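You operate a simulated robot arm through the tools that you are given. There is no shell and no other tool. Be economical: measure what you need, move in short steps, check, and stop when the job is done.

The job below is to be done with a simulated two-armed robot. You get a single attempt, and the scene is never put back.

TASK
Take the green hand brush on the top of the red tool chest and put it away on the top of the narrow bench. Stack the grey box labelled "markers" from the gauge bench on top of the grey box labelled "sleeves". Open the grey drawer of the gauge bench, take the steel block with the smallest size on its label from there and leave it on top of the small cylinder with a purple top and shut the drawer again. Put the small grey cylinder that says "LOT 6" from the plywood table on the purple plate and the small grey cylinder marked "LOT 2" on the flat orange block. Put one of the yellow tags from the plywood table on top of the grey cube there. The order is free. Set down upright: small grey cylinder, yellow tag.

The check looks at the end state, three seconds after you hand in, the way a careful person would. Anything else that was tipped, shoved, dropped, spilled or broken makes it a failure.

THE ROBOT
Two 6-joint arms with two-finger grippers on one trunk, on a base that drives. Base frame: it is fixed to the floor where the robot stands at the start and does not move with it; the origin is under the middle of the robot, x ahead of it, y to its left, z up. Units: m, rad, N and s.
The left shoulder is at the start at [0.061, 0.143, 0.914], the right one opposite. With the tool pointing down near the work surface each hand reaches from about 0.24 to 0.7 m from the robot's upright axis, wherever it stands, measured 20 degrees to its own side. Places, roughly: flat orange block (7x7x2 cm) [-2.5, -1.7, 0.8]; green hand brush (9x5x5 cm) [0.6, 0.1, 1]; grey box [0, -1.25, 0.75]; grey cube (5x5x5 cm) [-3.3, -1.9, 0.9]; grey drawer of the gauge bench [-0.4, -1.8, 0.7]; purple plate (9x9x1 cm) [-2.7, -2.2, 0.8]; small cylinder with a purple top (5x5x10 cm) [-0.5, -3.5, 0.8]; small grey cylinder [-3, -2, 1]; steel block [-0.5, -1.75, 0.75]; top of the narrow bench [-1.2, 1.6, 0.9]; yellow tag [-2.75, -1.75, 0.75]. Payload 2.45 kg a hand.
The TCP of each hand is the grasp point between the finger pads, 0.026 m short of the fingertips. In the tool frame z runs along the fingers and y along their closing line. Largest opening 0.096 m; the body of the gripper starts 0.069 m behind the TCP.
Orientation is that of the tool frame in the base frame, as [roll, pitch, yaw] about the fixed x, y, z axes, in that order (R = Rz(yaw) Ry(pitch) Rx(roll)). With the fingers straight down and closing along the base's y, the tool's x points along the base's -x, its y along +y and its z along -z.

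THE INTERFACE
- The arms move only by the tool arm_command. It takes "left_plan", "right_plan" or both (then of equal length, played together; a hand with none holds still); each is a list of rows, each an object (a shift or turn left out is 0, a gripper value left out holds the last) with "gripper": the opening, from 0 (shut) to 1 (fully open); "delta_pos": the shift along the tool's x, y, z in mm, a list of three; "angular": the turn, a rotation vector about the tool's x, y, z in degrees, a list of three. In form: [{"gripper": gripper, "delta_pos": [tx, ty, tz], "angular": [wx, wy, wz]}, ...]. A call has 1 to 12 rows; each row shifts and turns the commanded pose from where the row before left it, along the tool's axes as they then stand. Each row takes 0.2 s and may step no farther than 0.05 m and 0.15 rad from the row before; otherwise, or with a gripper value out of range, the whole call is refused. A pose out of reach is approached as far as the arm can. The call stops where the force on the tool passes 40 N (or 10 N more than at its start, if that is more) or the arm is blocked; 0.2 s more then pass. Each finger halts on what it meets, pressing with about 29 N; the grip force reading is that of the motor and also rises with nothing between the fingers. The clock runs only during rows and for 0.2 s after the last one: add rows that do not move to give the fingers time. The reply holds the time, the measured pose of the TCP, the force on the tool along the base axes, the opening and the grip force, in the units named above and with some noise, with the torque about the TCP (base axes, N m) and any sound that the robot's microphone picked up, and new pictures: "views" is both (left out), scene, wrist or none (wrist: the cameras of the hands that moved).
- Cameras (640 x 400 px; columns grow to the right, rows downward): "scene" is now at [0.1514, 0.0051, 1.5288]; the picture's right is [0.10, -0.99, 0.00], its down [-0.59, -0.06, -0.80] and it looks along [0.80, 0.08, -0.59] (base axes); focal length 292 px, centre (320, 200). "left" rides on the left gripper at [0.082, -0.003, -0.098] in its tool frame; the picture's right is [0.04, 1.00, 0.00], its down [-0.73, 0.03, -0.68] and it looks along [-0.68, 0.03, 0.73] (tool axes); focal length 256 px, centre (320, 200). "right" rides on the right gripper at [0.082, 0.003, -0.098] in its tool frame; the picture's right is [-0.04, 1.00, 0.00], its down [-0.73, -0.03, -0.68] and it looks along [-0.68, -0.03, 0.73] (tool axes); focal length 256 px, centre (320, 200). There is no depth. A picture from a camera that has moved, and an enlarged one, comes with that camera's place and axes in the base frame and with its lens. The place of the scene camera against the robot may be out by one fixed shift of up to 0.012 m in any direction.
- slide_trunk(by): slides the trunk up (or, below 0, down) by that many m; the arms and the scene camera ride with it, the base frame stays. It gives what a move gives, with no picture.
- drive_base(legs): drives the robot by 1 to 6 legs, each [ahead, turn to the left] in m and rad, along the robot's own axes; the way and the turn of a leg run together, so that a leg with both is an arc; at most 1.5 m and 3.142 rad a leg. The arms and the cameras ride along, it lands a little off, and it stops where it bumps. It gives what a move gives, and a new picture of the scene camera.
- pan_tilt(pan, tilt): turns the head with the scene camera to pan (to the left, within 1.501 rad either way) and tilt (down, from -0.506 to 1.204), counted from straight ahead of the robot. It gives what a move gives, and a new picture of the scene camera.
- inspect(camera, box): a new picture of the part [left, top, right, bottom] of that camera's present view, enlarged. The clock stands still meanwhile.
- job_done(): hands the job in; it is judged then, once.

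Work in short steps. Places have to be worked out from the pictures, the camera data and where the tool is seen: move nearer, look again, correct. Check each grasp and each placing, and mend what went wrong. You have 207 turns and 260 pictures in all, those below and enlarged ones among them. Open the grippers and draw the arms clear of the work before you hand the job in, unless the task says otherwise; then end with one line.

The tools are called after ">>>" by a JSON object that holds its "name" and its "arguments". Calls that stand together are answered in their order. arm_command: Moves the arms, as the interface text tells. Its arguments: {"type":"object","properties":{"left_plan":{"type":"array"},"right_plan":{"type":"array"},"views":{"type":"string","enum":["both","scene","wrist","none"]}},"required":[]} The other tools are called the same way: slide_trunk (by) slides the trunk up or down; drive_base (legs) drives the base; pan_tilt (pan, tilt) turns the head that bears the scene camera; inspect (camera, box) takes an enlarged picture of a part of a camera's view; job_done () hands the job in.

At the start:

```text
t: 0.0
left_tool_pos: [0.4593, 0.2116, 1.2477]
left_ee_rot: [3.141, 0.0, 3.141]
left_contact_force: [-0.9, 0.4, 0.6]
left_wrist_torque: [0.04, 0.01, -0.02]
left_finger_gap: 0.0957
left_gripper_force: 0.1
right_tool_pos: [0.4216, -0.1215, 1.2992]
right_ee_rot: [-3.141, 0.0, -3.141]
right_contact_force: [-0.2, -0.5, 0.6]
right_wrist_torque: [0.01, 0.01, -0.01]
right_finger_gap: 0.0961
right_gripper_force: 0.1
trunk travel left (down, up): [-0.539, 0.051]
robot x, y, heading: [0.0001, -0.0, -0.004]
head pan, tilt: [0.099, 0.635]
```

scene: 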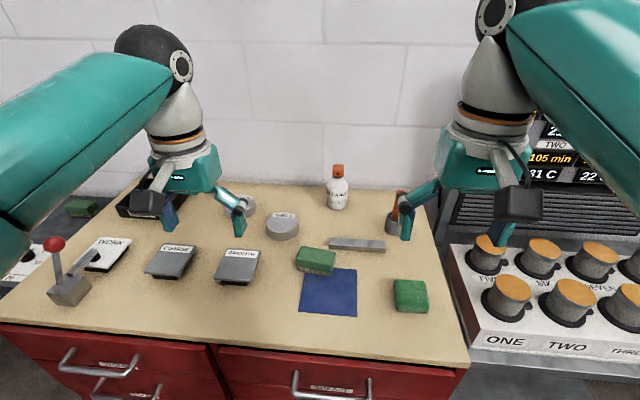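
right: 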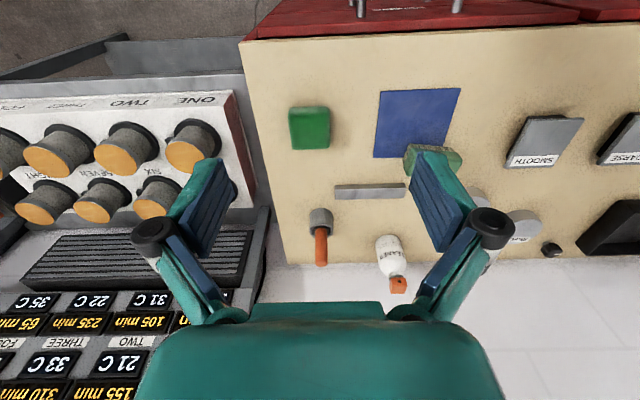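
left: 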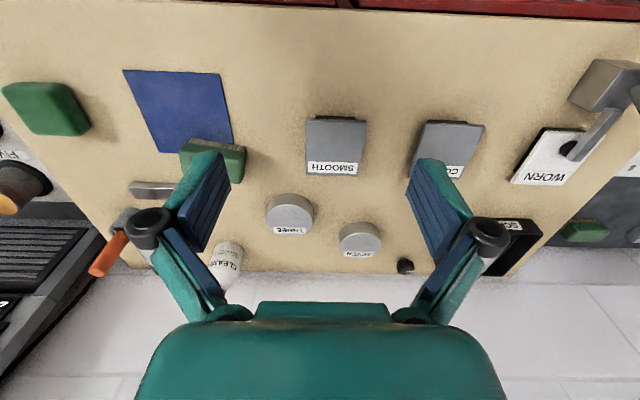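

Two green things are on the chest top; I'll enlarge to tell which is the hand brush.

>>> {"name": "inspect", "arguments": {"camera": "scene", "box": [260, 200, 460, 325]}}

>>> {"name": "inspect", "arguments": {"camera": "right", "box": [250, 70, 490, 220]}}

```text
3.20 times, centred on (360, 262) of scene
camera zoom: at [0.1514, 0.0051, 1.5288], right [0.1, -0.99, 0.0], down [-0.59, -0.06, -0.8], along [0.8, 0.08, -0.59], focal length 934 px, centre (192, 0)
```

zoom: 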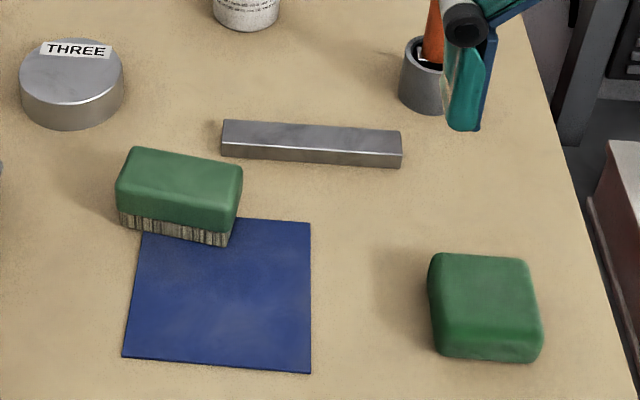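

```text
2.67 times, centred on (370, 145) of right
camera zoom: at [0.34, -0.1176, 1.3973], right [0.04, 1.0, 0.0], down [0.73, -0.03, 0.68], along [0.68, -0.03, -0.73], focal length 683 px, centre (187, 347)
```

zoom: 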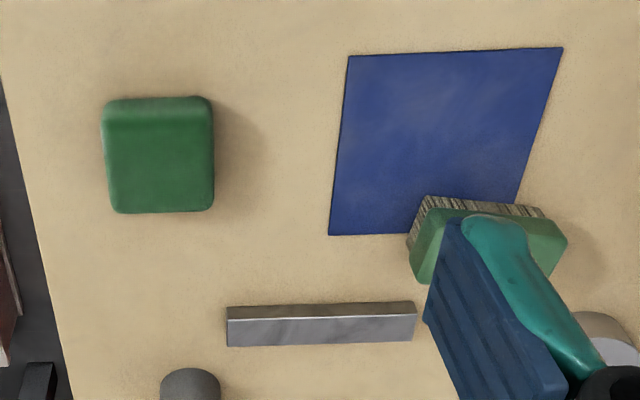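

The object with bristles overlapping the blue square is the brush, at about (0.59, 0.055), top z≈1.05, long axis ~9° off base y. I move the left hand above it and begin turning so the fingers close across its short side.

>>> {"name": "arm_command", "arguments": {"left_plan": [{"gripper": 1, "delta_pos": [-26, -31, 0]}, {"delta_pos": [-26, -31, 0]}, {"delta_pos": [-26, -31, 0]}, {"delta_pos": [-26, -31, 0]}, {"delta_pos": [-26, -31, 0]}, {"angular": [0, 0, -8.1]}, {"angular": [0, 0, -8.1]}, {"angular": [0, 0, -8.1]}, {"angular": [0, 0, -8.1]}, {"angular": [0, 0, -8.1]}, {"angular": [0, 0, -8.1]}, {"angular": [0, 0, -8.1]}], "views": "none"}}

>>> {"name": "arm_command", "arguments": {"left_plan": [{"angular": [0, 0, -8.1]}, {"angular": [0, 0, -8.1]}, {"angular": [0, 0, -8.1]}, {"delta_pos": [0, 0, 40]}, {"delta_pos": [0, 0, 40]}, {}]}}

```text
t: 2.6
left_tool_pos: [0.5457, 0.0651, 1.2086]
left_ee_rot: [-3.139, 0.0, -2.15]
left_contact_force: [0.0, -0.1, -0.2]
left_wrist_torque: [0.0, 0.02, -0.02]
left_finger_gap: 0.0958
left_gripper_force: 0.0
left hand out of reach, approached as far as the arm can: row 3, 4, 5
right_tool_pos: [0.4216, -0.1217, 1.2987]
right_ee_rot: [3.142, -0.001, 3.141]
right_contact_force: [-0.5, -0.1, 0.6]
right_wrist_torque: [-0.01, 0.03, 0.01]
right_finger_gap: 0.096
right_gripper_force: 0.1
trunk travel left (down, up): [-0.539, 0.051]
robot x, y, heading: [0.0024, 0.0007, -0.001]
head pan, tilt: [0.099, 0.635]
```

```text
t: 4.0
left_tool_pos: [0.5476, 0.0655, 1.1277]
left_ee_rot: [-3.141, 0.0, -1.726]
left_contact_force: [-0.3, -0.3, -0.1]
left_wrist_torque: [0.02, -0.03, 0.0]
left_finger_gap: 0.0962
left_gripper_force: 0.0
right_tool_pos: [0.4207, -0.1222, 1.2988]
right_ee_rot: [-3.141, 0.0, 3.141]
right_contact_force: [0.4, 0.1, 0.3]
right_wrist_torque: [0.02, 0.01, -0.01]
right_finger_gap: 0.096
right_gripper_force: 0.0
trunk travel left (down, up): [-0.539, 0.051]
robot x, y, heading: [-0.0004, -0.0009, 0.001]
head pan, tilt: [0.099, 0.635]
camera scene: at [0.1509, 0.0051, 1.5288], right [0.1, -0.99, 0.0], down [-0.59, -0.06, -0.81], along [0.8, 0.08, -0.59], focal length 292 px, centre (320, 200)
camera left: at [0.5384, -0.0158, 1.2257], right [-0.99, 0.12, 0.0], down [0.08, 0.73, 0.68], along [0.08, 0.67, -0.73], focal length 256 px, centre (320, 200)
```

scene: 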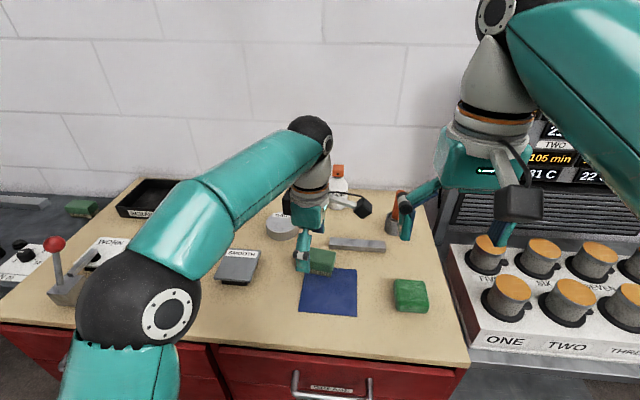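
left: 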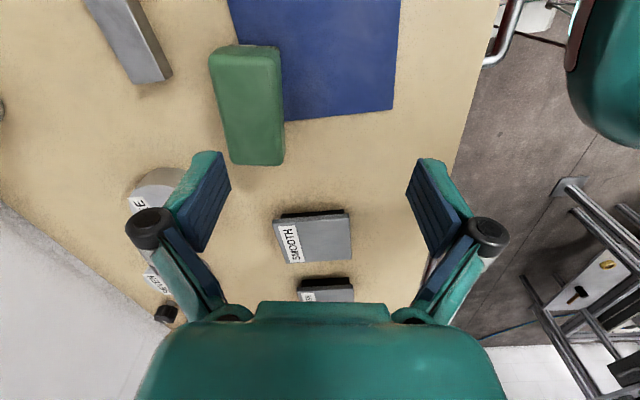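

Brush is about (0.598, 0.051), 5 cm away along the finger line. I shift over it and look again.

>>> {"name": "arm_command", "arguments": {"left_plan": [{"delta_pos": [3, -25, 0]}, {"delta_pos": [3, -25, 0]}, {"delta_pos": [0, 0, 25]}, {}]}}

```text
t: 5.0
left_tool_pos: [0.5944, 0.0522, 1.1013]
left_ee_rot: [-3.142, 0.0, -1.727]
left_contact_force: [0.0, -0.2, -0.4]
left_wrist_torque: [-0.01, 0.05, 0.02]
left_finger_gap: 0.0959
left_gripper_force: 0.0
right_tool_pos: [0.4232, -0.1217, 1.2989]
right_ee_rot: [3.14, -0.002, 3.139]
right_contact_force: [-0.1, 0.4, 0.3]
right_wrist_torque: [0.01, 0.04, -0.02]
right_finger_gap: 0.096
right_gripper_force: 0.0
trunk travel left (down, up): [-0.539, 0.051]
robot x, y, heading: [0.0, -0.0033, 0.005]
head pan, tilt: [0.099, 0.635]
camera scene: at [0.1527, 0.0044, 1.5286], right [0.1, -0.99, 0.0], down [-0.59, -0.06, -0.8], along [0.8, 0.08, -0.59], focal length 292 px, centre (320, 200)
camera left: at [0.586, -0.0303, 1.2002], right [-0.99, 0.12, 0.0], down [0.09, 0.73, 0.68], along [0.08, 0.67, -0.73], focal length 256 px, centre (320, 200)
```

scene: 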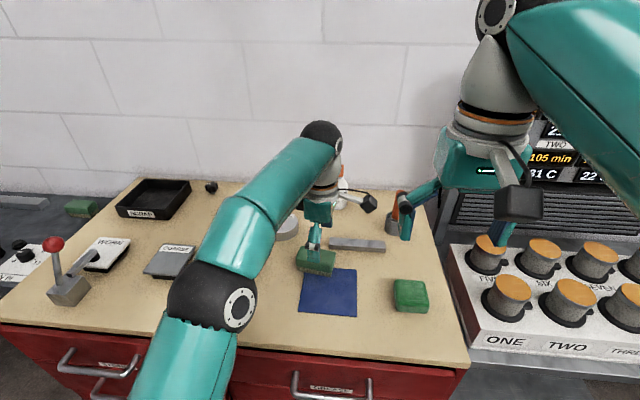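
left: 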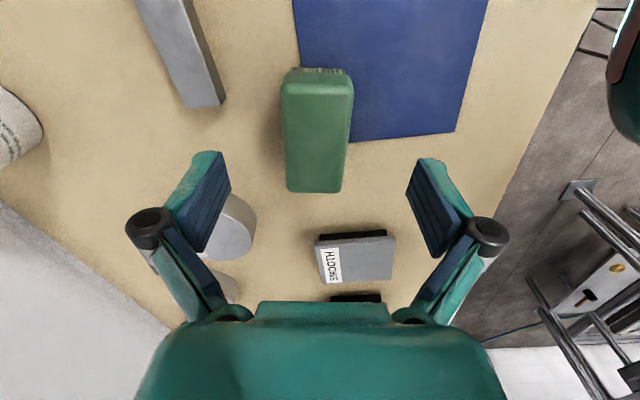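

Axis now lands on the middle of the brush. I go down to z≈1.033 and close.

>>> {"name": "arm_command", "arguments": {"left_plan": [{"delta_pos": [0, 0, 25]}, {"delta_pos": [0, 0, 25]}, {"delta_pos": [0, 0, 17]}, {"gripper": 0}, {}, {}, {}], "views": "wrist"}}

```text
t: 6.6
left_tool_pos: [0.5952, 0.0521, 1.0362]
left_ee_rot: [-3.141, -0.001, -1.728]
left_contact_force: [2.0, 0.0, 1.7]
left_wrist_torque: [0.0, -0.07, -0.04]
left_finger_gap: 0.0435
left_gripper_force: 28.9
right_tool_pos: [0.4212, -0.1219, 1.298]
right_ee_rot: [-3.14, 0.0, -3.141]
right_contact_force: [0.0, -0.4, 0.9]
right_wrist_torque: [-0.03, 0.01, 0.01]
right_finger_gap: 0.096
right_gripper_force: 0.2
trunk travel left (down, up): [-0.539, 0.051]
robot x, y, heading: [0.0016, -0.0003, -0.001]
head pan, tilt: [0.099, 0.635]
camera left: at [0.5858, -0.0291, 1.1342], right [-0.99, 0.12, 0.0], down [0.09, 0.73, 0.68], along [0.08, 0.67, -0.73], focal length 256 px, centre (320, 200)
```

left: 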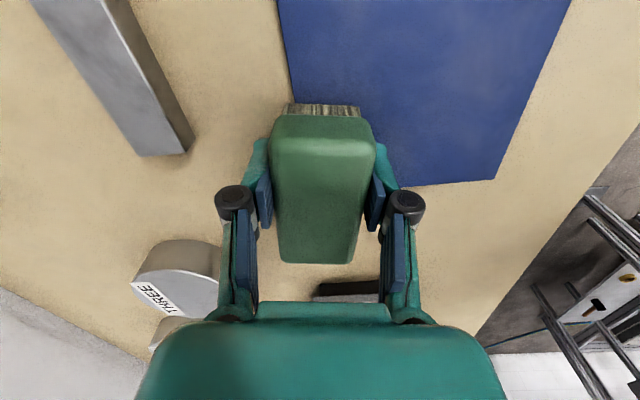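

Brush is gripped (gap 43 mm). I lift it, draw the arm in, and then look around to the left for the narrow bench.

>>> {"name": "arm_command", "arguments": {"left_plan": [{"delta_pos": [0, 0, -20]}, {"delta_pos": [0, 0, -45]}, {"delta_pos": [0, 0, -45]}, {"delta_pos": [0, 0, -45]}, {"delta_pos": [0, 45, 0]}, {"delta_pos": [0, 45, 0]}, {"delta_pos": [0, 45, 0]}, {"delta_pos": [0, 45, 0]}, {"delta_pos": [-20, 30, 0]}, {"delta_pos": [-40, 0, 0]}], "views": "scene"}}

>>> {"name": "pan_tilt", "arguments": {"pan": 1.5, "tilt": 0.4}}

>>> {"name": "pan_tilt", "arguments": {"pan": -1.5, "tilt": 0.4}}

```text
t: 8.8
left_tool_pos: [0.3684, 0.147, 1.1751]
left_ee_rot: [-3.141, 0.0, -1.728]
left_contact_force: [0.1, -0.3, -1.8]
left_wrist_torque: [-0.03, -0.02, 0.04]
left_finger_gap: 0.0436
left_gripper_force: 28.5
left hand out of reach, approached as far as the arm can: row 3, 4
right_tool_pos: [0.4217, -0.1202, 1.299]
right_ee_rot: [-3.141, -0.002, 3.141]
right_contact_force: [-0.6, -0.5, 1.2]
right_wrist_torque: [0.04, 0.02, 0.01]
right_finger_gap: 0.0961
right_gripper_force: 0.1
trunk travel left (down, up): [-0.539, 0.051]
robot x, y, heading: [-0.0005, -0.0012, 0.001]
head pan, tilt: [0.099, 0.635]
camera scene: at [0.1519, 0.0058, 1.5287], right [0.1, -0.99, 0.0], down [-0.59, -0.06, -0.8], along [0.8, 0.08, -0.59], focal length 292 px, centre (320, 200)
```

scene: 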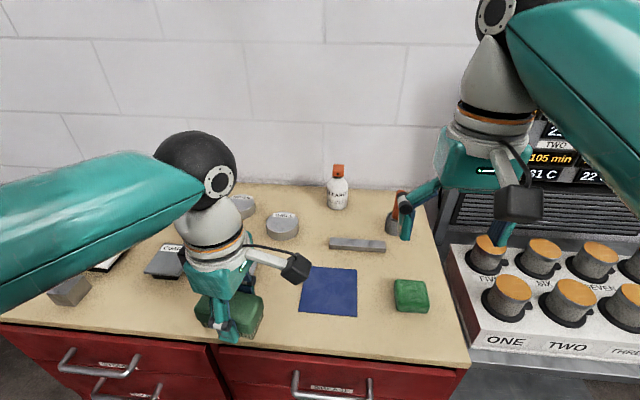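

```text
t: 10.3
left_tool_pos: [0.3682, 0.1456, 1.1762]
left_ee_rot: [3.141, 0.002, -1.73]
left_contact_force: [-0.1, -0.5, -1.0]
left_wrist_torque: [-0.01, 0.01, -0.01]
left_finger_gap: 0.0435
left_gripper_force: 28.9
right_tool_pos: [0.421, -0.1217, 1.2991]
right_ee_rot: [-3.141, -0.001, 3.139]
right_contact_force: [-0.2, 0.1, 0.0]
right_wrist_torque: [0.02, -0.01, 0.0]
right_finger_gap: 0.096
right_gripper_force: 0.1
trunk travel left (down, up): [-0.539, 0.051]
robot x, y, heading: [-0.0023, -0.0041, 0.005]
head pan, tilt: [1.499, 0.4]
camera scene: at [0.0712, 0.0888, 1.5501], right [1.0, -0.07, 0.0], down [-0.03, -0.39, -0.92], along [0.07, 0.92, -0.39], focal length 292 px, centre (320, 200)
```

scene: 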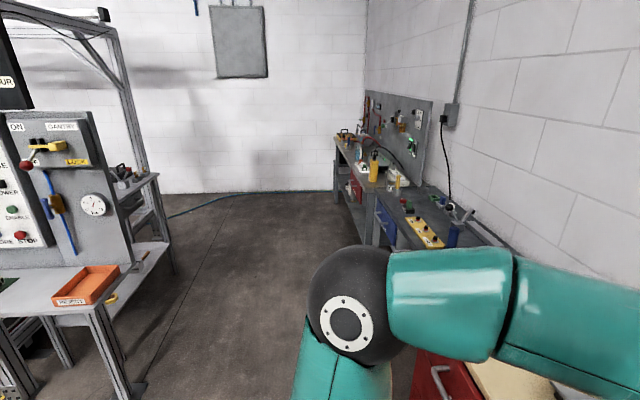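

```text
t: 12.9
left_tool_pos: [0.3684, 0.1452, 1.1758]
left_ee_rot: [-3.141, -0.002, -1.727]
left_contact_force: [0.0, -0.1, -0.3]
left_wrist_torque: [0.01, 0.0, 0.01]
left_finger_gap: 0.044
left_gripper_force: 29.0
right_tool_pos: [0.4213, -0.1219, 1.2987]
right_ee_rot: [3.141, -0.001, -3.141]
right_contact_force: [-0.1, -0.1, -1.0]
right_wrist_torque: [-0.02, 0.01, 0.03]
right_finger_gap: 0.0959
right_gripper_force: 0.1
trunk travel left (down, up): [-0.539, 0.051]
robot x, y, heading: [0.0003, 0.0029, 0.001]
head pan, tilt: [-1.499, 0.4]
camera scene: at [0.0711, -0.096, 1.5501], right [-1.0, -0.07, 0.0], down [-0.03, 0.39, -0.92], along [0.07, -0.92, -0.39], focal length 292 px, centre (320, 200)
```

scene: 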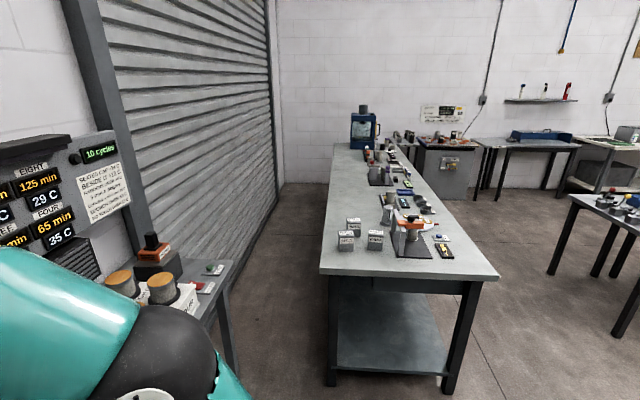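

Room is clear behind toward the gap; I back away 0.45 m and turn left to see the narrow bench.

>>> {"name": "drive_base", "arguments": {"legs": [[-0.45, 0], [0, 1.2]]}}

>>> {"name": "pan_tilt", "arguments": {"pan": 0.8, "tilt": 0.5}}

```text
t: 19.1
left_tool_pos: [-0.4536, 0.4001, 1.176]
left_ee_rot: [3.14, -0.002, -0.526]
left_contact_force: [-0.7, 0.4, -0.4]
left_wrist_torque: [-0.03, 0.01, 0.01]
left_finger_gap: 0.0436
left_gripper_force: 28.9
right_tool_pos: [-0.1859, 0.3541, 1.2968]
right_ee_rot: [3.139, 0.004, -1.94]
right_contact_force: [-0.1, -0.6, -0.8]
right_wrist_torque: [0.02, -0.02, 0.03]
right_finger_gap: 0.0961
right_gripper_force: 0.2
trunk travel left (down, up): [-0.539, 0.051]
robot x, y, heading: [-0.4103, -0.0116, 1.198]
head pan, tilt: [-1.499, 0.4]
camera scene: at [-0.297, 0.0152, 1.55], right [-0.3, -0.96, 0.0], down [-0.37, 0.11, -0.92], along [0.88, -0.27, -0.39], focal length 292 px, centre (320, 200)
```

scene: 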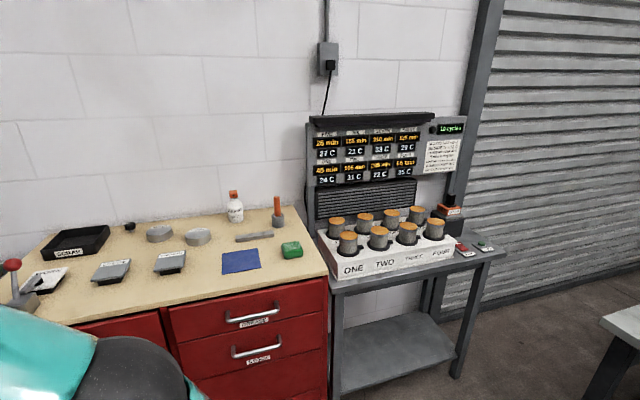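

```text
t: 21.2
left_tool_pos: [-0.4537, 0.4018, 1.1759]
left_ee_rot: [3.141, 0.0, -0.525]
left_contact_force: [0.2, -0.1, -1.5]
left_wrist_torque: [-0.01, -0.01, 0.03]
left_finger_gap: 0.0435
left_gripper_force: 28.9
right_tool_pos: [-0.1854, 0.3529, 1.2966]
right_ee_rot: [3.138, 0.003, -1.939]
right_contact_force: [0.3, 0.4, -0.5]
right_wrist_torque: [0.01, -0.01, -0.01]
right_finger_gap: 0.0959
right_gripper_force: 0.1
trunk travel left (down, up): [-0.539, 0.051]
robot x, y, heading: [-0.4075, -0.011, 1.201]
head pan, tilt: [0.799, 0.499]
camera scene: at [-0.4233, 0.1249, 1.5409], right [0.91, 0.41, 0.0], down [0.2, -0.44, -0.88], along [-0.36, 0.8, -0.48], focal length 292 px, centre (320, 200)
```

scene: 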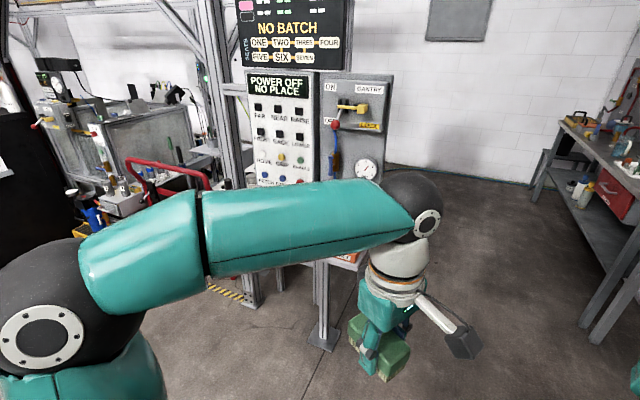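

The bench is hidden behind the arm; I turn the base to face it directly.

>>> {"name": "drive_base", "arguments": {"legs": [[0, 0.85]]}}

>>> {"name": "pan_tilt", "arguments": {"pan": 0.0, "tilt": 0.6}}

```text
t: 24.1
left_tool_pos: [-0.7476, 0.229, 1.1761]
left_ee_rot: [3.141, 0.001, 0.32]
left_contact_force: [0.0, -0.2, 0.0]
left_wrist_torque: [0.01, 0.0, 0.02]
left_finger_gap: 0.0437
left_gripper_force: 28.7
right_tool_pos: [-0.5331, 0.3963, 1.2958]
right_ee_rot: [3.137, 0.009, -1.092]
right_contact_force: [0.6, 0.6, 0.6]
right_wrist_torque: [-0.04, 0.01, -0.01]
right_finger_gap: 0.0962
right_gripper_force: 0.1
trunk travel left (down, up): [-0.539, 0.051]
robot x, y, heading: [-0.3849, 0.0022, 2.041]
head pan, tilt: [0.799, 0.499]
camera scene: at [-0.4945, 0.0783, 1.5409], right [0.29, 0.96, 0.0], down [0.46, -0.14, -0.88], along [-0.84, 0.26, -0.48], focal length 292 px, centre (320, 200)
```

scene: 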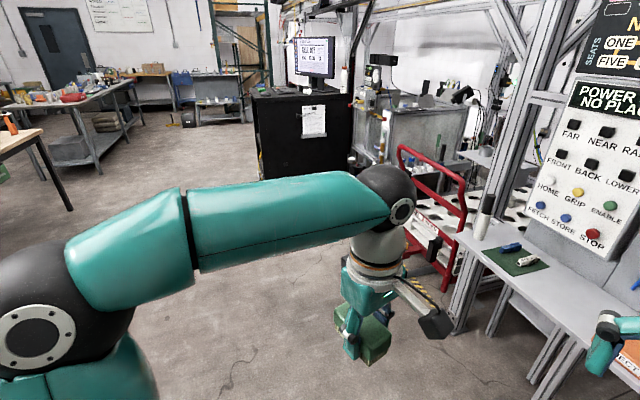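

```text
t: 25.2
left_tool_pos: [-0.7467, 0.2281, 1.1763]
left_ee_rot: [3.141, 0.001, 0.321]
left_contact_force: [-1.0, 0.1, 0.0]
left_wrist_torque: [0.03, -0.04, 0.01]
left_finger_gap: 0.0437
left_gripper_force: 28.8
right_tool_pos: [-0.5322, 0.3951, 1.2958]
right_ee_rot: [3.137, 0.009, -1.093]
right_contact_force: [-0.7, 0.9, -0.5]
right_wrist_torque: [-0.01, 0.04, -0.02]
right_finger_gap: 0.096
right_gripper_force: 0.0
trunk travel left (down, up): [-0.539, 0.051]
robot x, y, heading: [-0.3866, -0.0026, 2.044]
head pan, tilt: [0.0, 0.6]
camera scene: at [-0.448, 0.1296, 1.5318], right [0.89, 0.46, 0.0], down [0.26, -0.5, -0.82], along [-0.38, 0.73, -0.57], focal length 292 px, centre (320, 200)
```

scene: 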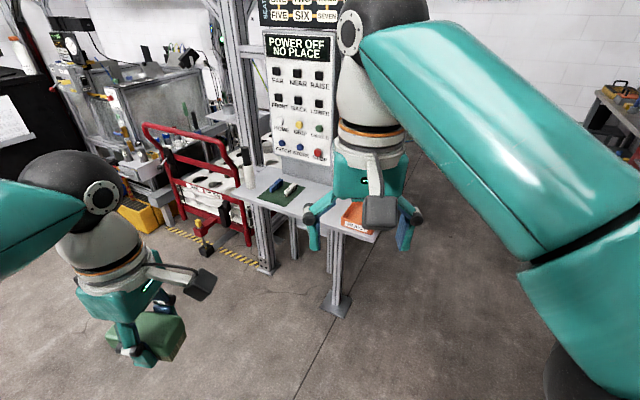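

The front table with mat and tray sits at z≈0.78, y≈1.1; the place hint (y 1.6, z 0.9) suggests another bench behind the panel. I advance past it for a look.

>>> {"name": "drive_base", "arguments": {"legs": [[0, -0.7], [0.75, 0]]}}

>>> {"name": "pan_tilt", "arguments": {"pan": 0.5, "tilt": 0.3}}

```text
t: 31.4
left_tool_pos: [-0.3517, 1.1357, 1.1764]
left_ee_rot: [3.14, -0.002, -0.375]
left_contact_force: [-1.2, -0.1, -1.3]
left_wrist_torque: [-0.01, 0.0, 0.01]
left_finger_gap: 0.0436
left_gripper_force: 28.5
right_tool_pos: [-0.0797, 1.1261, 1.2964]
right_ee_rot: [3.136, 0.008, -1.789]
right_contact_force: [-0.3, 0.1, -0.1]
right_wrist_torque: [-0.05, 0.02, 0.04]
right_finger_gap: 0.0961
right_gripper_force: 0.0
trunk travel left (down, up): [-0.539, 0.051]
robot x, y, heading: [-0.2184, 0.7229, 1.355]
head pan, tilt: [0.0, 0.6]
camera scene: at [-0.1797, 0.869, 1.5317], right [0.98, -0.21, 0.0], down [-0.12, -0.55, -0.82], along [0.18, 0.81, -0.57], focal length 292 px, centre (320, 200)
```

scene: 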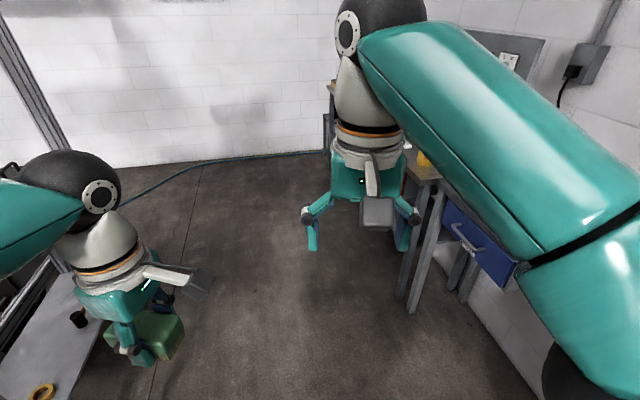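

```text
t: 32.4
left_tool_pos: [-0.3527, 1.1345, 1.1766]
left_ee_rot: [-3.141, 0.0, -0.374]
left_contact_force: [-0.3, -0.9, -0.9]
left_wrist_torque: [0.0, -0.06, 0.0]
left_finger_gap: 0.0433
left_gripper_force: 29.2
right_tool_pos: [-0.0802, 1.1262, 1.2969]
right_ee_rot: [3.138, 0.009, -1.791]
right_contact_force: [0.5, -0.1, 0.1]
right_wrist_torque: [0.02, 0.0, 0.0]
right_finger_gap: 0.096
right_gripper_force: 0.1
trunk travel left (down, up): [-0.539, 0.051]
robot x, y, heading: [-0.2138, 0.7276, 1.358]
head pan, tilt: [0.499, 0.3]
camera scene: at [-0.2249, 0.8714, 1.5592], right [0.96, 0.28, 0.0], down [0.08, -0.28, -0.95], along [-0.27, 0.92, -0.3], focal length 292 px, centre (320, 200)
```

scene: 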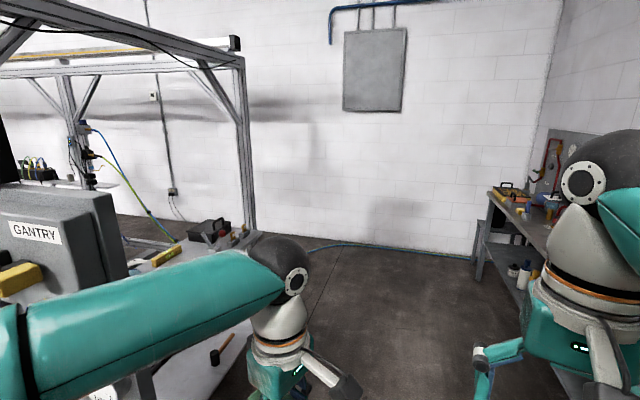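

There is a bench behind the panel. I drive on and turn to face it.

>>> {"name": "drive_base", "arguments": {"legs": [[0.85, 0.0], [0, 1.75]]}}

>>> {"name": "pan_tilt", "arguments": {"pan": 0.0, "tilt": 0.5}}

```text
t: 40.4
left_tool_pos: [-0.4566, 1.5442, 1.1762]
left_ee_rot: [3.138, -0.001, 0.937]
left_contact_force: [-0.8, -1.4, -1.3]
left_wrist_torque: [0.07, -0.05, 0.01]
left_finger_gap: 0.0436
left_gripper_force: 28.7
right_tool_pos: [-0.3775, 1.806, 1.2936]
right_ee_rot: [3.133, 0.018, -0.477]
right_contact_force: [-0.6, -1.3, 0.1]
right_wrist_torque: [0.05, -0.07, -0.03]
right_finger_gap: 0.096
right_gripper_force: 0.0
trunk travel left (down, up): [-0.539, 0.051]
robot x, y, heading: [-0.0022, 1.6138, 2.701]
head pan, tilt: [0.499, 0.3]
stopped in leg 2: the robot was blocked; the commanded pose is now the measured one
camera scene: at [-0.1498, 1.6288, 1.559], right [-0.06, 1.0, 0.0], down [0.3, 0.02, -0.95], along [-0.95, -0.05, -0.3], focal length 292 px, centre (320, 200)
```

scene: 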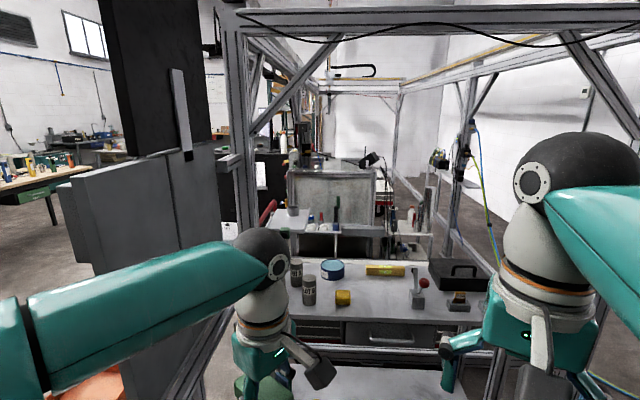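

```text
t: 41.4
left_tool_pos: [-0.4555, 1.5472, 1.1776]
left_ee_rot: [3.141, 0.002, 0.937]
left_contact_force: [0.4, 0.0, -1.8]
left_wrist_torque: [-0.01, 0.03, -0.02]
left_finger_gap: 0.0437
left_gripper_force: 29.0
right_tool_pos: [-0.377, 1.8089, 1.2943]
right_ee_rot: [3.127, 0.02, -0.476]
right_contact_force: [-0.5, 0.1, -0.6]
right_wrist_torque: [0.0, -0.01, 0.03]
right_finger_gap: 0.096
right_gripper_force: 0.1
trunk travel left (down, up): [-0.539, 0.051]
robot x, y, heading: [-0.0009, 1.6174, 2.701]
head pan, tilt: [0.0, 0.499]
camera scene: at [-0.1364, 1.6761, 1.5409], right [0.43, 0.9, 0.0], down [0.43, -0.21, -0.88], along [-0.79, 0.38, -0.48], focal length 292 px, centre (320, 200)
```

scene: 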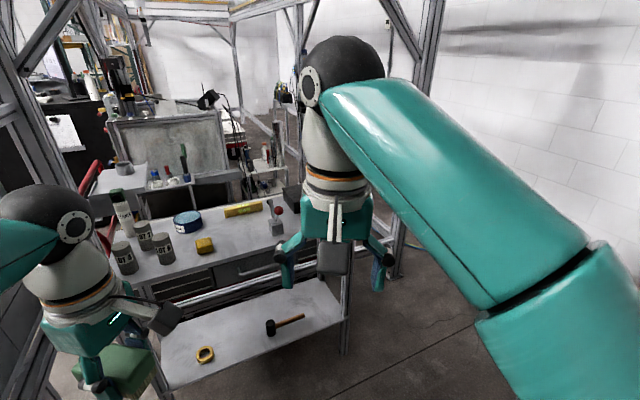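

This is the narrow bench (front edge x≈-0.97, top ≈0.9, y 1.3–2.2). The turn was blocked, probably the base's rear against the wall bench; I advance a little and then finish turning.

>>> {"name": "drive_base", "arguments": {"legs": [[0.22, 0], [0, 0.3]]}}

```text
t: 44.1
left_tool_pos: [-0.6196, 1.5109, 1.1779]
left_ee_rot: [3.139, -0.001, 1.24]
left_contact_force: [1.3, 0.8, -1.0]
left_wrist_torque: [0.01, -0.02, 0.01]
left_finger_gap: 0.0438
left_gripper_force: 29.6
right_tool_pos: [-0.6194, 1.7871, 1.2921]
right_ee_rot: [3.125, 0.024, -0.178]
right_contact_force: [0.7, 0.9, -0.4]
right_wrist_torque: [-0.01, -0.01, 0.02]
right_finger_gap: 0.0959
right_gripper_force: 0.1
trunk travel left (down, up): [-0.539, 0.051]
robot x, y, heading: [-0.2083, 1.7242, 3.003]
head pan, tilt: [0.0, 0.499]
camera scene: at [-0.3521, 1.7394, 1.541], right [0.14, 0.99, 0.0], down [0.47, -0.07, -0.88], along [-0.87, 0.12, -0.48], focal length 292 px, centre (320, 200)
```

scene: 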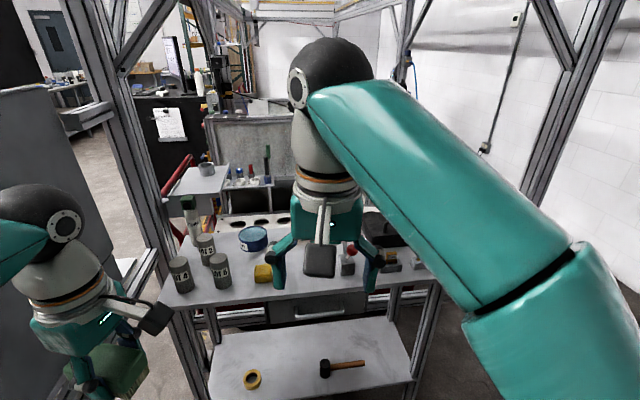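

Free spot on the bench top: around (-1.04, 1.79) between the yellow block and the red-knobbed item. I move the right hand aside and the left hand to the middle before driving nearer.

>>> {"name": "arm_command", "arguments": {"left_plan": [{}, {}, {"delta_pos": [37, -9, 0]}, {"delta_pos": [37, -9, 0]}, {"delta_pos": [37, -9, 0]}, {"delta_pos": [37, -9, 0]}, {"delta_pos": [37, -9, 0]}], "right_plan": [{"delta_pos": [16, -38, 0]}, {"delta_pos": [16, -38, 0]}, {"delta_pos": [16, -38, 0]}, {"delta_pos": [16, -38, 0]}, {"delta_pos": [16, -38, 0]}, {"delta_pos": [16, 0, 0]}, {"delta_pos": [16, 0, 0]}], "views": "scene"}}

```text
t: 45.8
left_tool_pos: [-0.6019, 1.7065, 1.1763]
left_ee_rot: [3.139, 0.001, 1.24]
left_contact_force: [0.7, 1.2, -1.8]
left_wrist_torque: [-0.01, 0.01, 0.01]
left_finger_gap: 0.0433
left_gripper_force: 29.5
right_tool_pos: [-0.476, 1.9556, 1.285]
right_ee_rot: [3.124, 0.022, -0.177]
right_contact_force: [-0.1, 1.3, 0.3]
right_wrist_torque: [-0.06, 0.0, -0.01]
right_finger_gap: 0.0958
right_gripper_force: 0.2
trunk travel left (down, up): [-0.539, 0.051]
robot x, y, heading: [-0.2063, 1.7195, 2.998]
head pan, tilt: [0.0, 0.499]
camera scene: at [-0.3519, 1.7416, 1.5409], right [0.14, 0.99, 0.0], down [0.47, -0.07, -0.88], along [-0.87, 0.12, -0.48], focal length 292 px, centre (320, 200)
```

scene: 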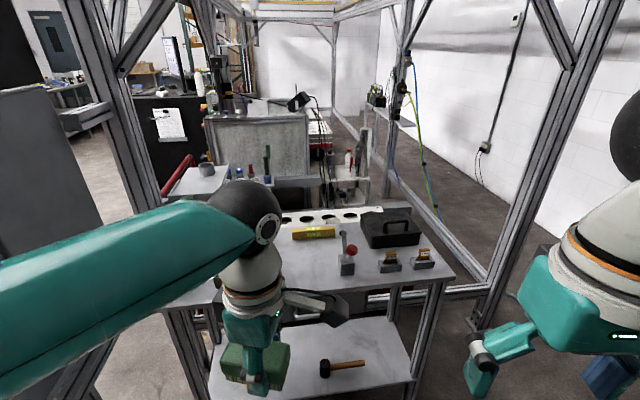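

I drive forward 0.15 m to bring the spot within reach.

>>> {"name": "drive_base", "arguments": {"legs": [[0.15, 0.04]]}}

```text
t: 47.1
left_tool_pos: [-0.7528, 1.7062, 1.1764]
left_ee_rot: [3.139, 0.0, 1.28]
left_contact_force: [-1.6, -0.6, -0.9]
left_wrist_torque: [-0.01, -0.01, 0.02]
left_finger_gap: 0.0435
left_gripper_force: 29.0
right_tool_pos: [-0.6377, 1.9613, 1.2841]
right_ee_rot: [3.127, 0.021, -0.136]
right_contact_force: [-1.5, 0.2, 0.0]
right_wrist_torque: [0.01, -0.02, 0.05]
right_finger_gap: 0.0961
right_gripper_force: 0.0
trunk travel left (down, up): [-0.539, 0.051]
robot x, y, heading: [-0.3525, 1.74, 3.04]
head pan, tilt: [0.0, 0.499]
camera scene: at [-0.5044, 1.7531, 1.5406], right [0.1, 1.0, 0.0], down [0.48, -0.05, -0.88], along [-0.87, 0.09, -0.48], focal length 292 px, centre (320, 200)
```

scene: 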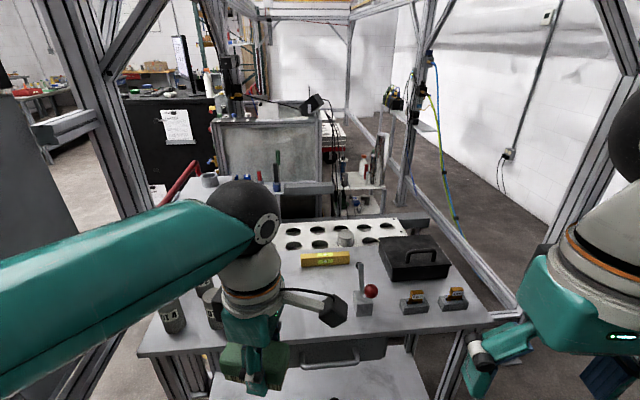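

I carry the brush to above (-1.02, 1.79).

>>> {"name": "arm_command", "arguments": {"left_plan": [{"delta_pos": [0.5, -46.7, 0]}, {"delta_pos": [0.5, -46.7, 0]}, {"delta_pos": [0.5, -46.7, 0]}, {"delta_pos": [0.5, -46.7, 0]}, {"delta_pos": [0.5, -46.7, 0]}, {"delta_pos": [0.5, -46.7, 0]}, {"delta_pos": [0, 0, 40]}, {"delta_pos": [0, 0, 40]}]}}

```text
t: 48.9
left_tool_pos: [-0.927, 1.7609, 1.0776]
left_ee_rot: [3.14, 0.0, 1.277]
left_contact_force: [0.4, 0.5, -0.4]
left_wrist_torque: [0.03, -0.01, -0.02]
left_finger_gap: 0.044
left_gripper_force: 29.1
left hand out of reach, approached as far as the arm can: row 4, 5, 6
right_tool_pos: [-0.6355, 1.9612, 1.2867]
right_ee_rot: [3.127, 0.022, -0.136]
right_contact_force: [0.1, -0.5, -0.6]
right_wrist_torque: [0.0, -0.02, -0.03]
right_finger_gap: 0.0961
right_gripper_force: 0.0
trunk travel left (down, up): [-0.539, 0.051]
robot x, y, heading: [-0.354, 1.7435, 3.039]
head pan, tilt: [0.0, 0.499]
camera scene: at [-0.5028, 1.7534, 1.5408], right [0.1, 1.0, 0.0], down [0.48, -0.05, -0.88], along [-0.87, 0.09, -0.48], focal length 292 px, centre (320, 200)
camera left: at [-0.9066, 1.8404, 1.1762], right [0.97, -0.25, 0.0], down [-0.19, -0.71, 0.68], along [-0.17, -0.66, -0.73], focal length 256 px, centre (320, 200)
```

scene: 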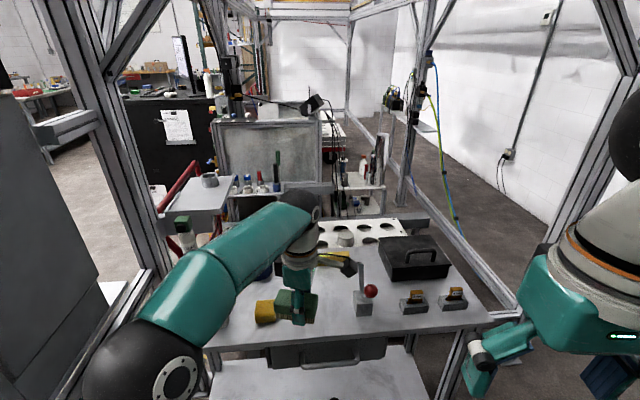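
left: 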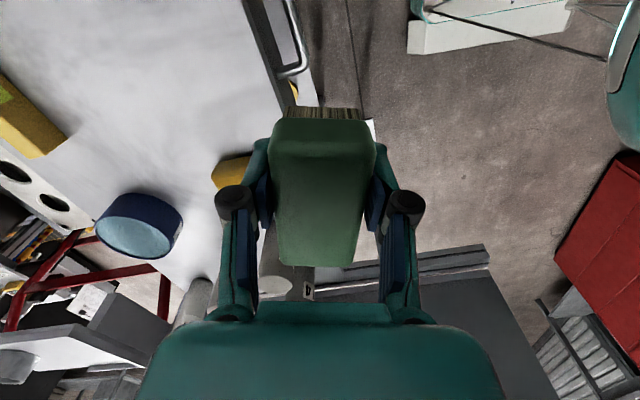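

Short by ~9 cm; I try again at this lower height, where reach is greater.

>>> {"name": "arm_command", "arguments": {"left_plan": [{"delta_pos": [0, -33, 0]}, {"delta_pos": [0, -33, 0]}, {"delta_pos": [0, -33, 0]}], "views": "wrist"}}

```text
t: 49.7
left_tool_pos: [-0.9704, 1.7775, 1.0622]
left_ee_rot: [3.138, 0.0, 1.279]
left_contact_force: [0.7, 0.0, -0.7]
left_wrist_torque: [0.05, -0.02, 0.02]
left_finger_gap: 0.0436
left_gripper_force: 29.0
left hand out of reach, approached as far as the arm can: row 2, 3
right_tool_pos: [-0.6357, 1.9617, 1.2859]
right_ee_rot: [3.127, 0.023, -0.136]
right_contact_force: [-0.9, 0.3, -1.1]
right_wrist_torque: [-0.01, -0.01, -0.06]
right_finger_gap: 0.096
right_gripper_force: 0.0
trunk travel left (down, up): [-0.539, 0.051]
robot x, y, heading: [-0.3504, 1.7402, 3.047]
head pan, tilt: [0.0, 0.499]
camera left: at [-0.9509, 1.8563, 1.1608], right [0.97, -0.25, 0.0], down [-0.19, -0.71, 0.68], along [-0.17, -0.66, -0.73], focal length 256 px, centre (320, 200)
```

left: 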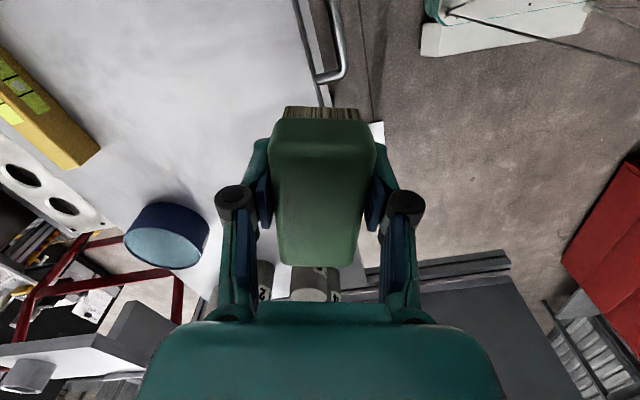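

Reach is exhausted, so I drive 6 cm nearer.

>>> {"name": "drive_base", "arguments": {"legs": [[0.06, 0]]}}

>>> {"name": "inspect", "arguments": {"camera": "scene", "box": [200, 220, 440, 370]}}

```text
t: 50.7
left_tool_pos: [-1.0324, 1.7842, 1.0621]
left_ee_rot: [3.136, 0.0, 1.276]
left_contact_force: [-0.8, -0.7, -2.0]
left_wrist_torque: [0.02, -0.06, 0.04]
left_finger_gap: 0.0437
left_gripper_force: 29.1
right_tool_pos: [-0.6979, 1.9675, 1.2857]
right_ee_rot: [3.127, 0.018, -0.137]
right_contact_force: [-0.9, 0.1, 0.1]
right_wrist_torque: [-0.02, -0.09, 0.0]
right_finger_gap: 0.096
right_gripper_force: 0.0
trunk travel left (down, up): [-0.539, 0.051]
robot x, y, heading: [-0.4161, 1.7495, 3.042]
head pan, tilt: [0.0, 0.499]
camera scene: at [-0.566, 1.7595, 1.5404], right [0.1, 1.0, 0.0], down [0.48, -0.05, -0.88], along [-0.87, 0.09, -0.48], focal length 292 px, centre (320, 200)
```

scene: 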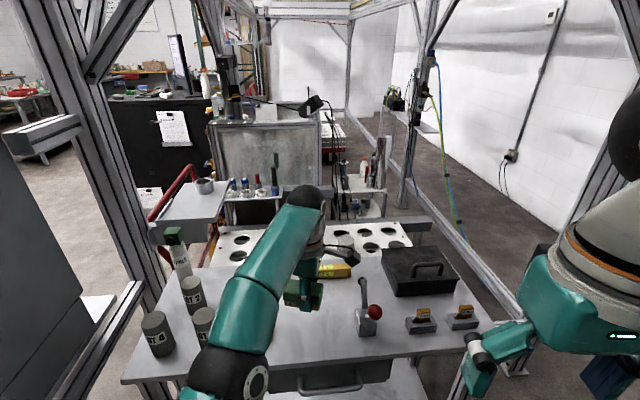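

```text
2.67 times, centred on (320, 295) of scene
camera zoom: at [-0.566, 1.7595, 1.5404], right [0.1, 1.0, 0.0], down [0.48, -0.05, -0.88], along [-0.87, 0.09, -0.48], focal length 778 px, centre (320, -53)
```

zoom: 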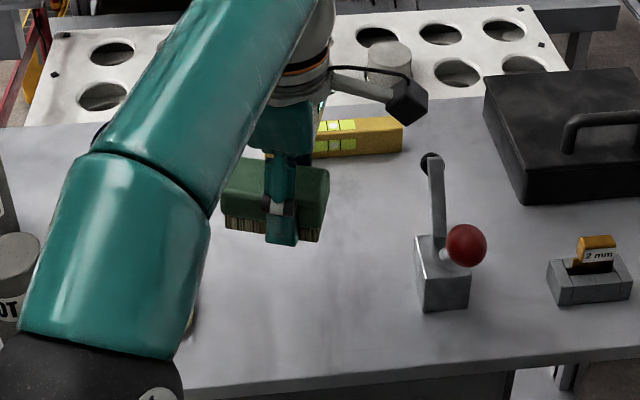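

Spot is clear. I lower to z≈0.955 then look.

>>> {"name": "arm_command", "arguments": {"left_plan": [{"delta_pos": [8, 0, 40]}, {"delta_pos": [0, 0, 40]}, {"delta_pos": [0, 0, 25]}, {}]}}

```text
t: 51.7
left_tool_pos: [-1.0286, 1.7928, 0.9574]
left_ee_rot: [3.14, -0.001, 1.276]
left_contact_force: [0.8, 0.7, -0.5]
left_wrist_torque: [0.04, -0.01, 0.0]
left_finger_gap: 0.0438
left_gripper_force: 29.1
right_tool_pos: [-0.6945, 1.9678, 1.2869]
right_ee_rot: [3.126, 0.023, -0.137]
right_contact_force: [0.8, 0.6, 0.2]
right_wrist_torque: [0.03, 0.01, 0.0]
right_finger_gap: 0.096
right_gripper_force: 0.0
trunk travel left (down, up): [-0.539, 0.051]
robot x, y, heading: [-0.4159, 1.7475, 3.041]
head pan, tilt: [0.0, 0.499]
camera scene: at [-0.5623, 1.7591, 1.5409], right [0.1, 1.0, 0.0], down [0.48, -0.05, -0.88], along [-0.87, 0.09, -0.48], focal length 292 px, centre (320, 200)
camera left: at [-1.0083, 1.8711, 1.056], right [0.97, -0.25, 0.0], down [-0.19, -0.71, 0.68], along [-0.17, -0.66, -0.73], focal length 256 px, centre (320, 200)
```

scene: 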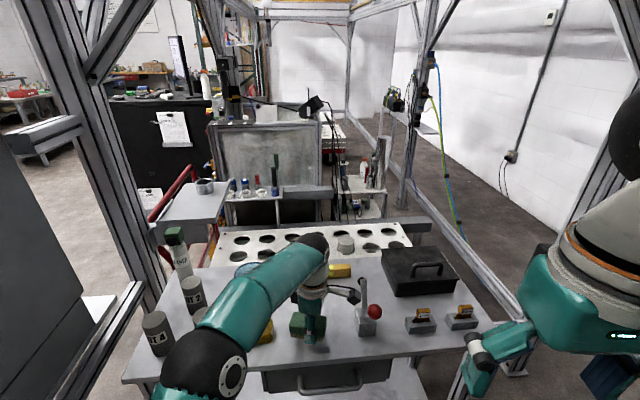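
left: 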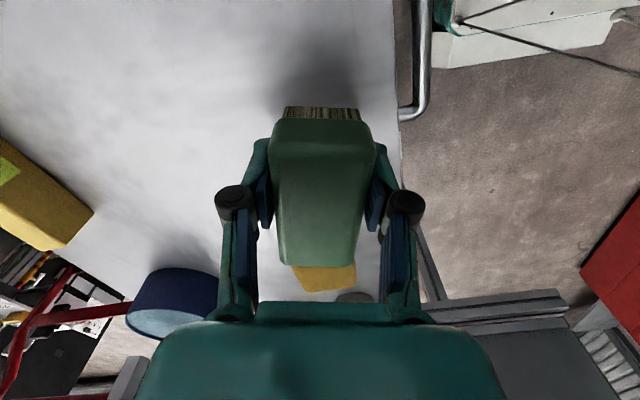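

Lowering in small steps to feel contact.

>>> {"name": "arm_command", "arguments": {"left_plan": [{"delta_pos": [0, 0, 5]}, {"delta_pos": [0, 0, 5]}, {"delta_pos": [0, 0, 5]}, {"delta_pos": [0, 0, 4]}], "views": "none"}}

>>> {"name": "inspect", "arguments": {"camera": "scene", "box": [240, 270, 400, 370]}}

```text
t: 52.7
left_tool_pos: [-1.0296, 1.7915, 0.94]
left_ee_rot: [3.141, 0.001, 1.274]
left_contact_force: [-0.3, 0.5, -0.7]
left_wrist_torque: [0.0, 0.0, 0.03]
left_finger_gap: 0.0437
left_gripper_force: 29.3
right_tool_pos: [-0.6948, 1.9669, 1.2871]
right_ee_rot: [3.125, 0.022, -0.137]
right_contact_force: [0.0, -0.5, 0.2]
right_wrist_torque: [-0.02, 0.01, 0.05]
right_finger_gap: 0.096
right_gripper_force: 0.0
trunk travel left (down, up): [-0.539, 0.051]
robot x, y, heading: [-0.417, 1.747, 3.042]
head pan, tilt: [0.0, 0.499]
```

```text
4.00 times, centred on (320, 320) of scene
camera zoom: at [-0.5623, 1.7593, 1.5409], right [0.1, 1.0, 0.0], down [0.48, -0.05, -0.88], along [-0.87, 0.09, -0.48], focal length 1168 px, centre (320, -280)
```

zoom: 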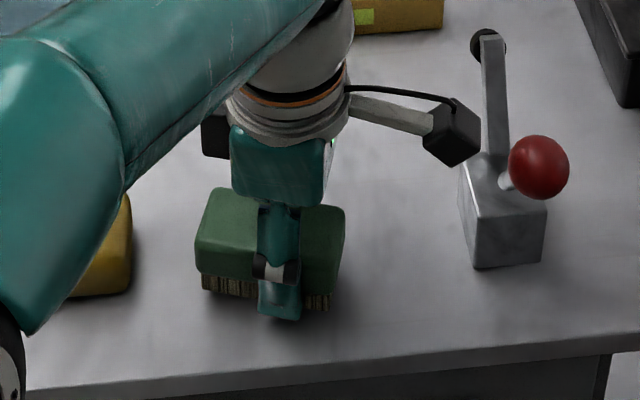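

Still no contact; continue down.

>>> {"name": "arm_command", "arguments": {"left_plan": [{"delta_pos": [0, 0, 4]}, {"delta_pos": [0, 0, 4]}, {"delta_pos": [0, 0, 4]}, {"delta_pos": [0, 0, 4]}], "views": "none"}}

>>> {"name": "inspect", "arguments": {"camera": "scene", "box": [240, 270, 400, 370]}}

```text
t: 53.7
left_tool_pos: [-1.0283, 1.7921, 0.9262]
left_ee_rot: [-3.138, 0.001, 1.278]
left_contact_force: [0.0, -0.9, 21.8]
left_wrist_torque: [-0.02, 0.02, 0.01]
left_finger_gap: 0.0441
left_gripper_force: 29.0
right_tool_pos: [-0.6938, 1.9669, 1.2874]
right_ee_rot: [3.125, 0.024, -0.138]
right_contact_force: [-0.4, -0.9, -0.6]
right_wrist_torque: [0.04, -0.02, 0.03]
right_finger_gap: 0.0961
right_gripper_force: 0.1
trunk travel left (down, up): [-0.539, 0.051]
robot x, y, heading: [-0.4161, 1.7499, 3.044]
head pan, tilt: [0.0, 0.499]
```

```text
4.00 times, centred on (320, 320) of scene
camera zoom: at [-0.5599, 1.7591, 1.5414], right [0.1, 1.0, 0.0], down [0.48, -0.05, -0.88], along [-0.87, 0.09, -0.48], focal length 1168 px, centre (320, -280)
```

zoom: 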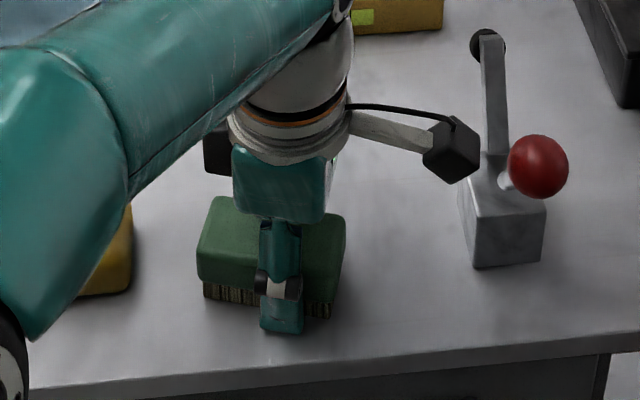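

Contact at z 0.926. Release and lift.

>>> {"name": "arm_command", "arguments": {"left_plan": [{"delta_pos": [0, 0, -2], "gripper": 0.9}, {}, {}, {}, {"delta_pos": [0, 0, -30]}, {"delta_pos": [0, 0, -40]}, {"delta_pos": [0, 0, -45]}, {"delta_pos": [0, 0, -45]}]}}

```text
t: 55.5
left_tool_pos: [-1.0184, 1.7902, 1.0801]
left_ee_rot: [3.139, -0.001, 1.275]
left_contact_force: [0.3, -0.7, 0.5]
left_wrist_torque: [0.03, 0.0, 0.01]
left_finger_gap: 0.0867
left_gripper_force: 0.0
left hand out of reach, approached as far as the arm can: row 8
right_tool_pos: [-0.695, 1.967, 1.2866]
right_ee_rot: [3.127, 0.022, -0.137]
right_contact_force: [0.3, 0.3, -0.3]
right_wrist_torque: [-0.01, 0.04, -0.04]
right_finger_gap: 0.0962
right_gripper_force: 0.1
trunk travel left (down, up): [-0.539, 0.051]
robot x, y, heading: [-0.4173, 1.7479, 3.044]
head pan, tilt: [0.0, 0.499]
camera scene: at [-0.5611, 1.7589, 1.541], right [0.1, 1.0, 0.0], down [0.48, -0.05, -0.88], along [-0.87, 0.09, -0.48], focal length 292 px, centre (320, 200)
camera left: at [-0.9981, 1.8685, 1.1788], right [0.97, -0.25, 0.0], down [-0.19, -0.71, 0.68], along [-0.17, -0.66, -0.73], focal length 256 px, centre (320, 200)
```

scene: 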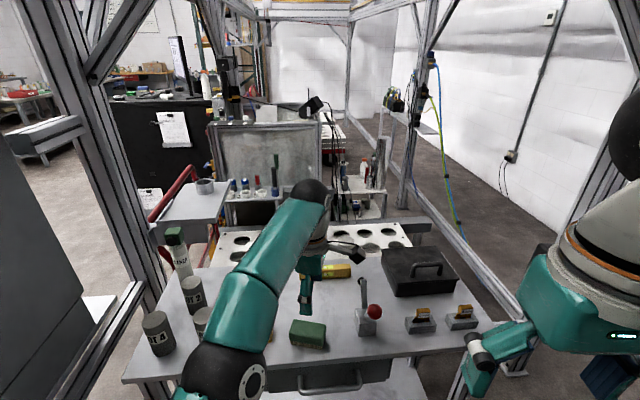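
left: 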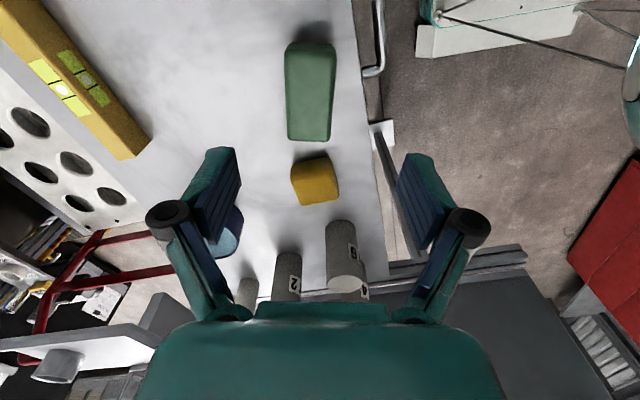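

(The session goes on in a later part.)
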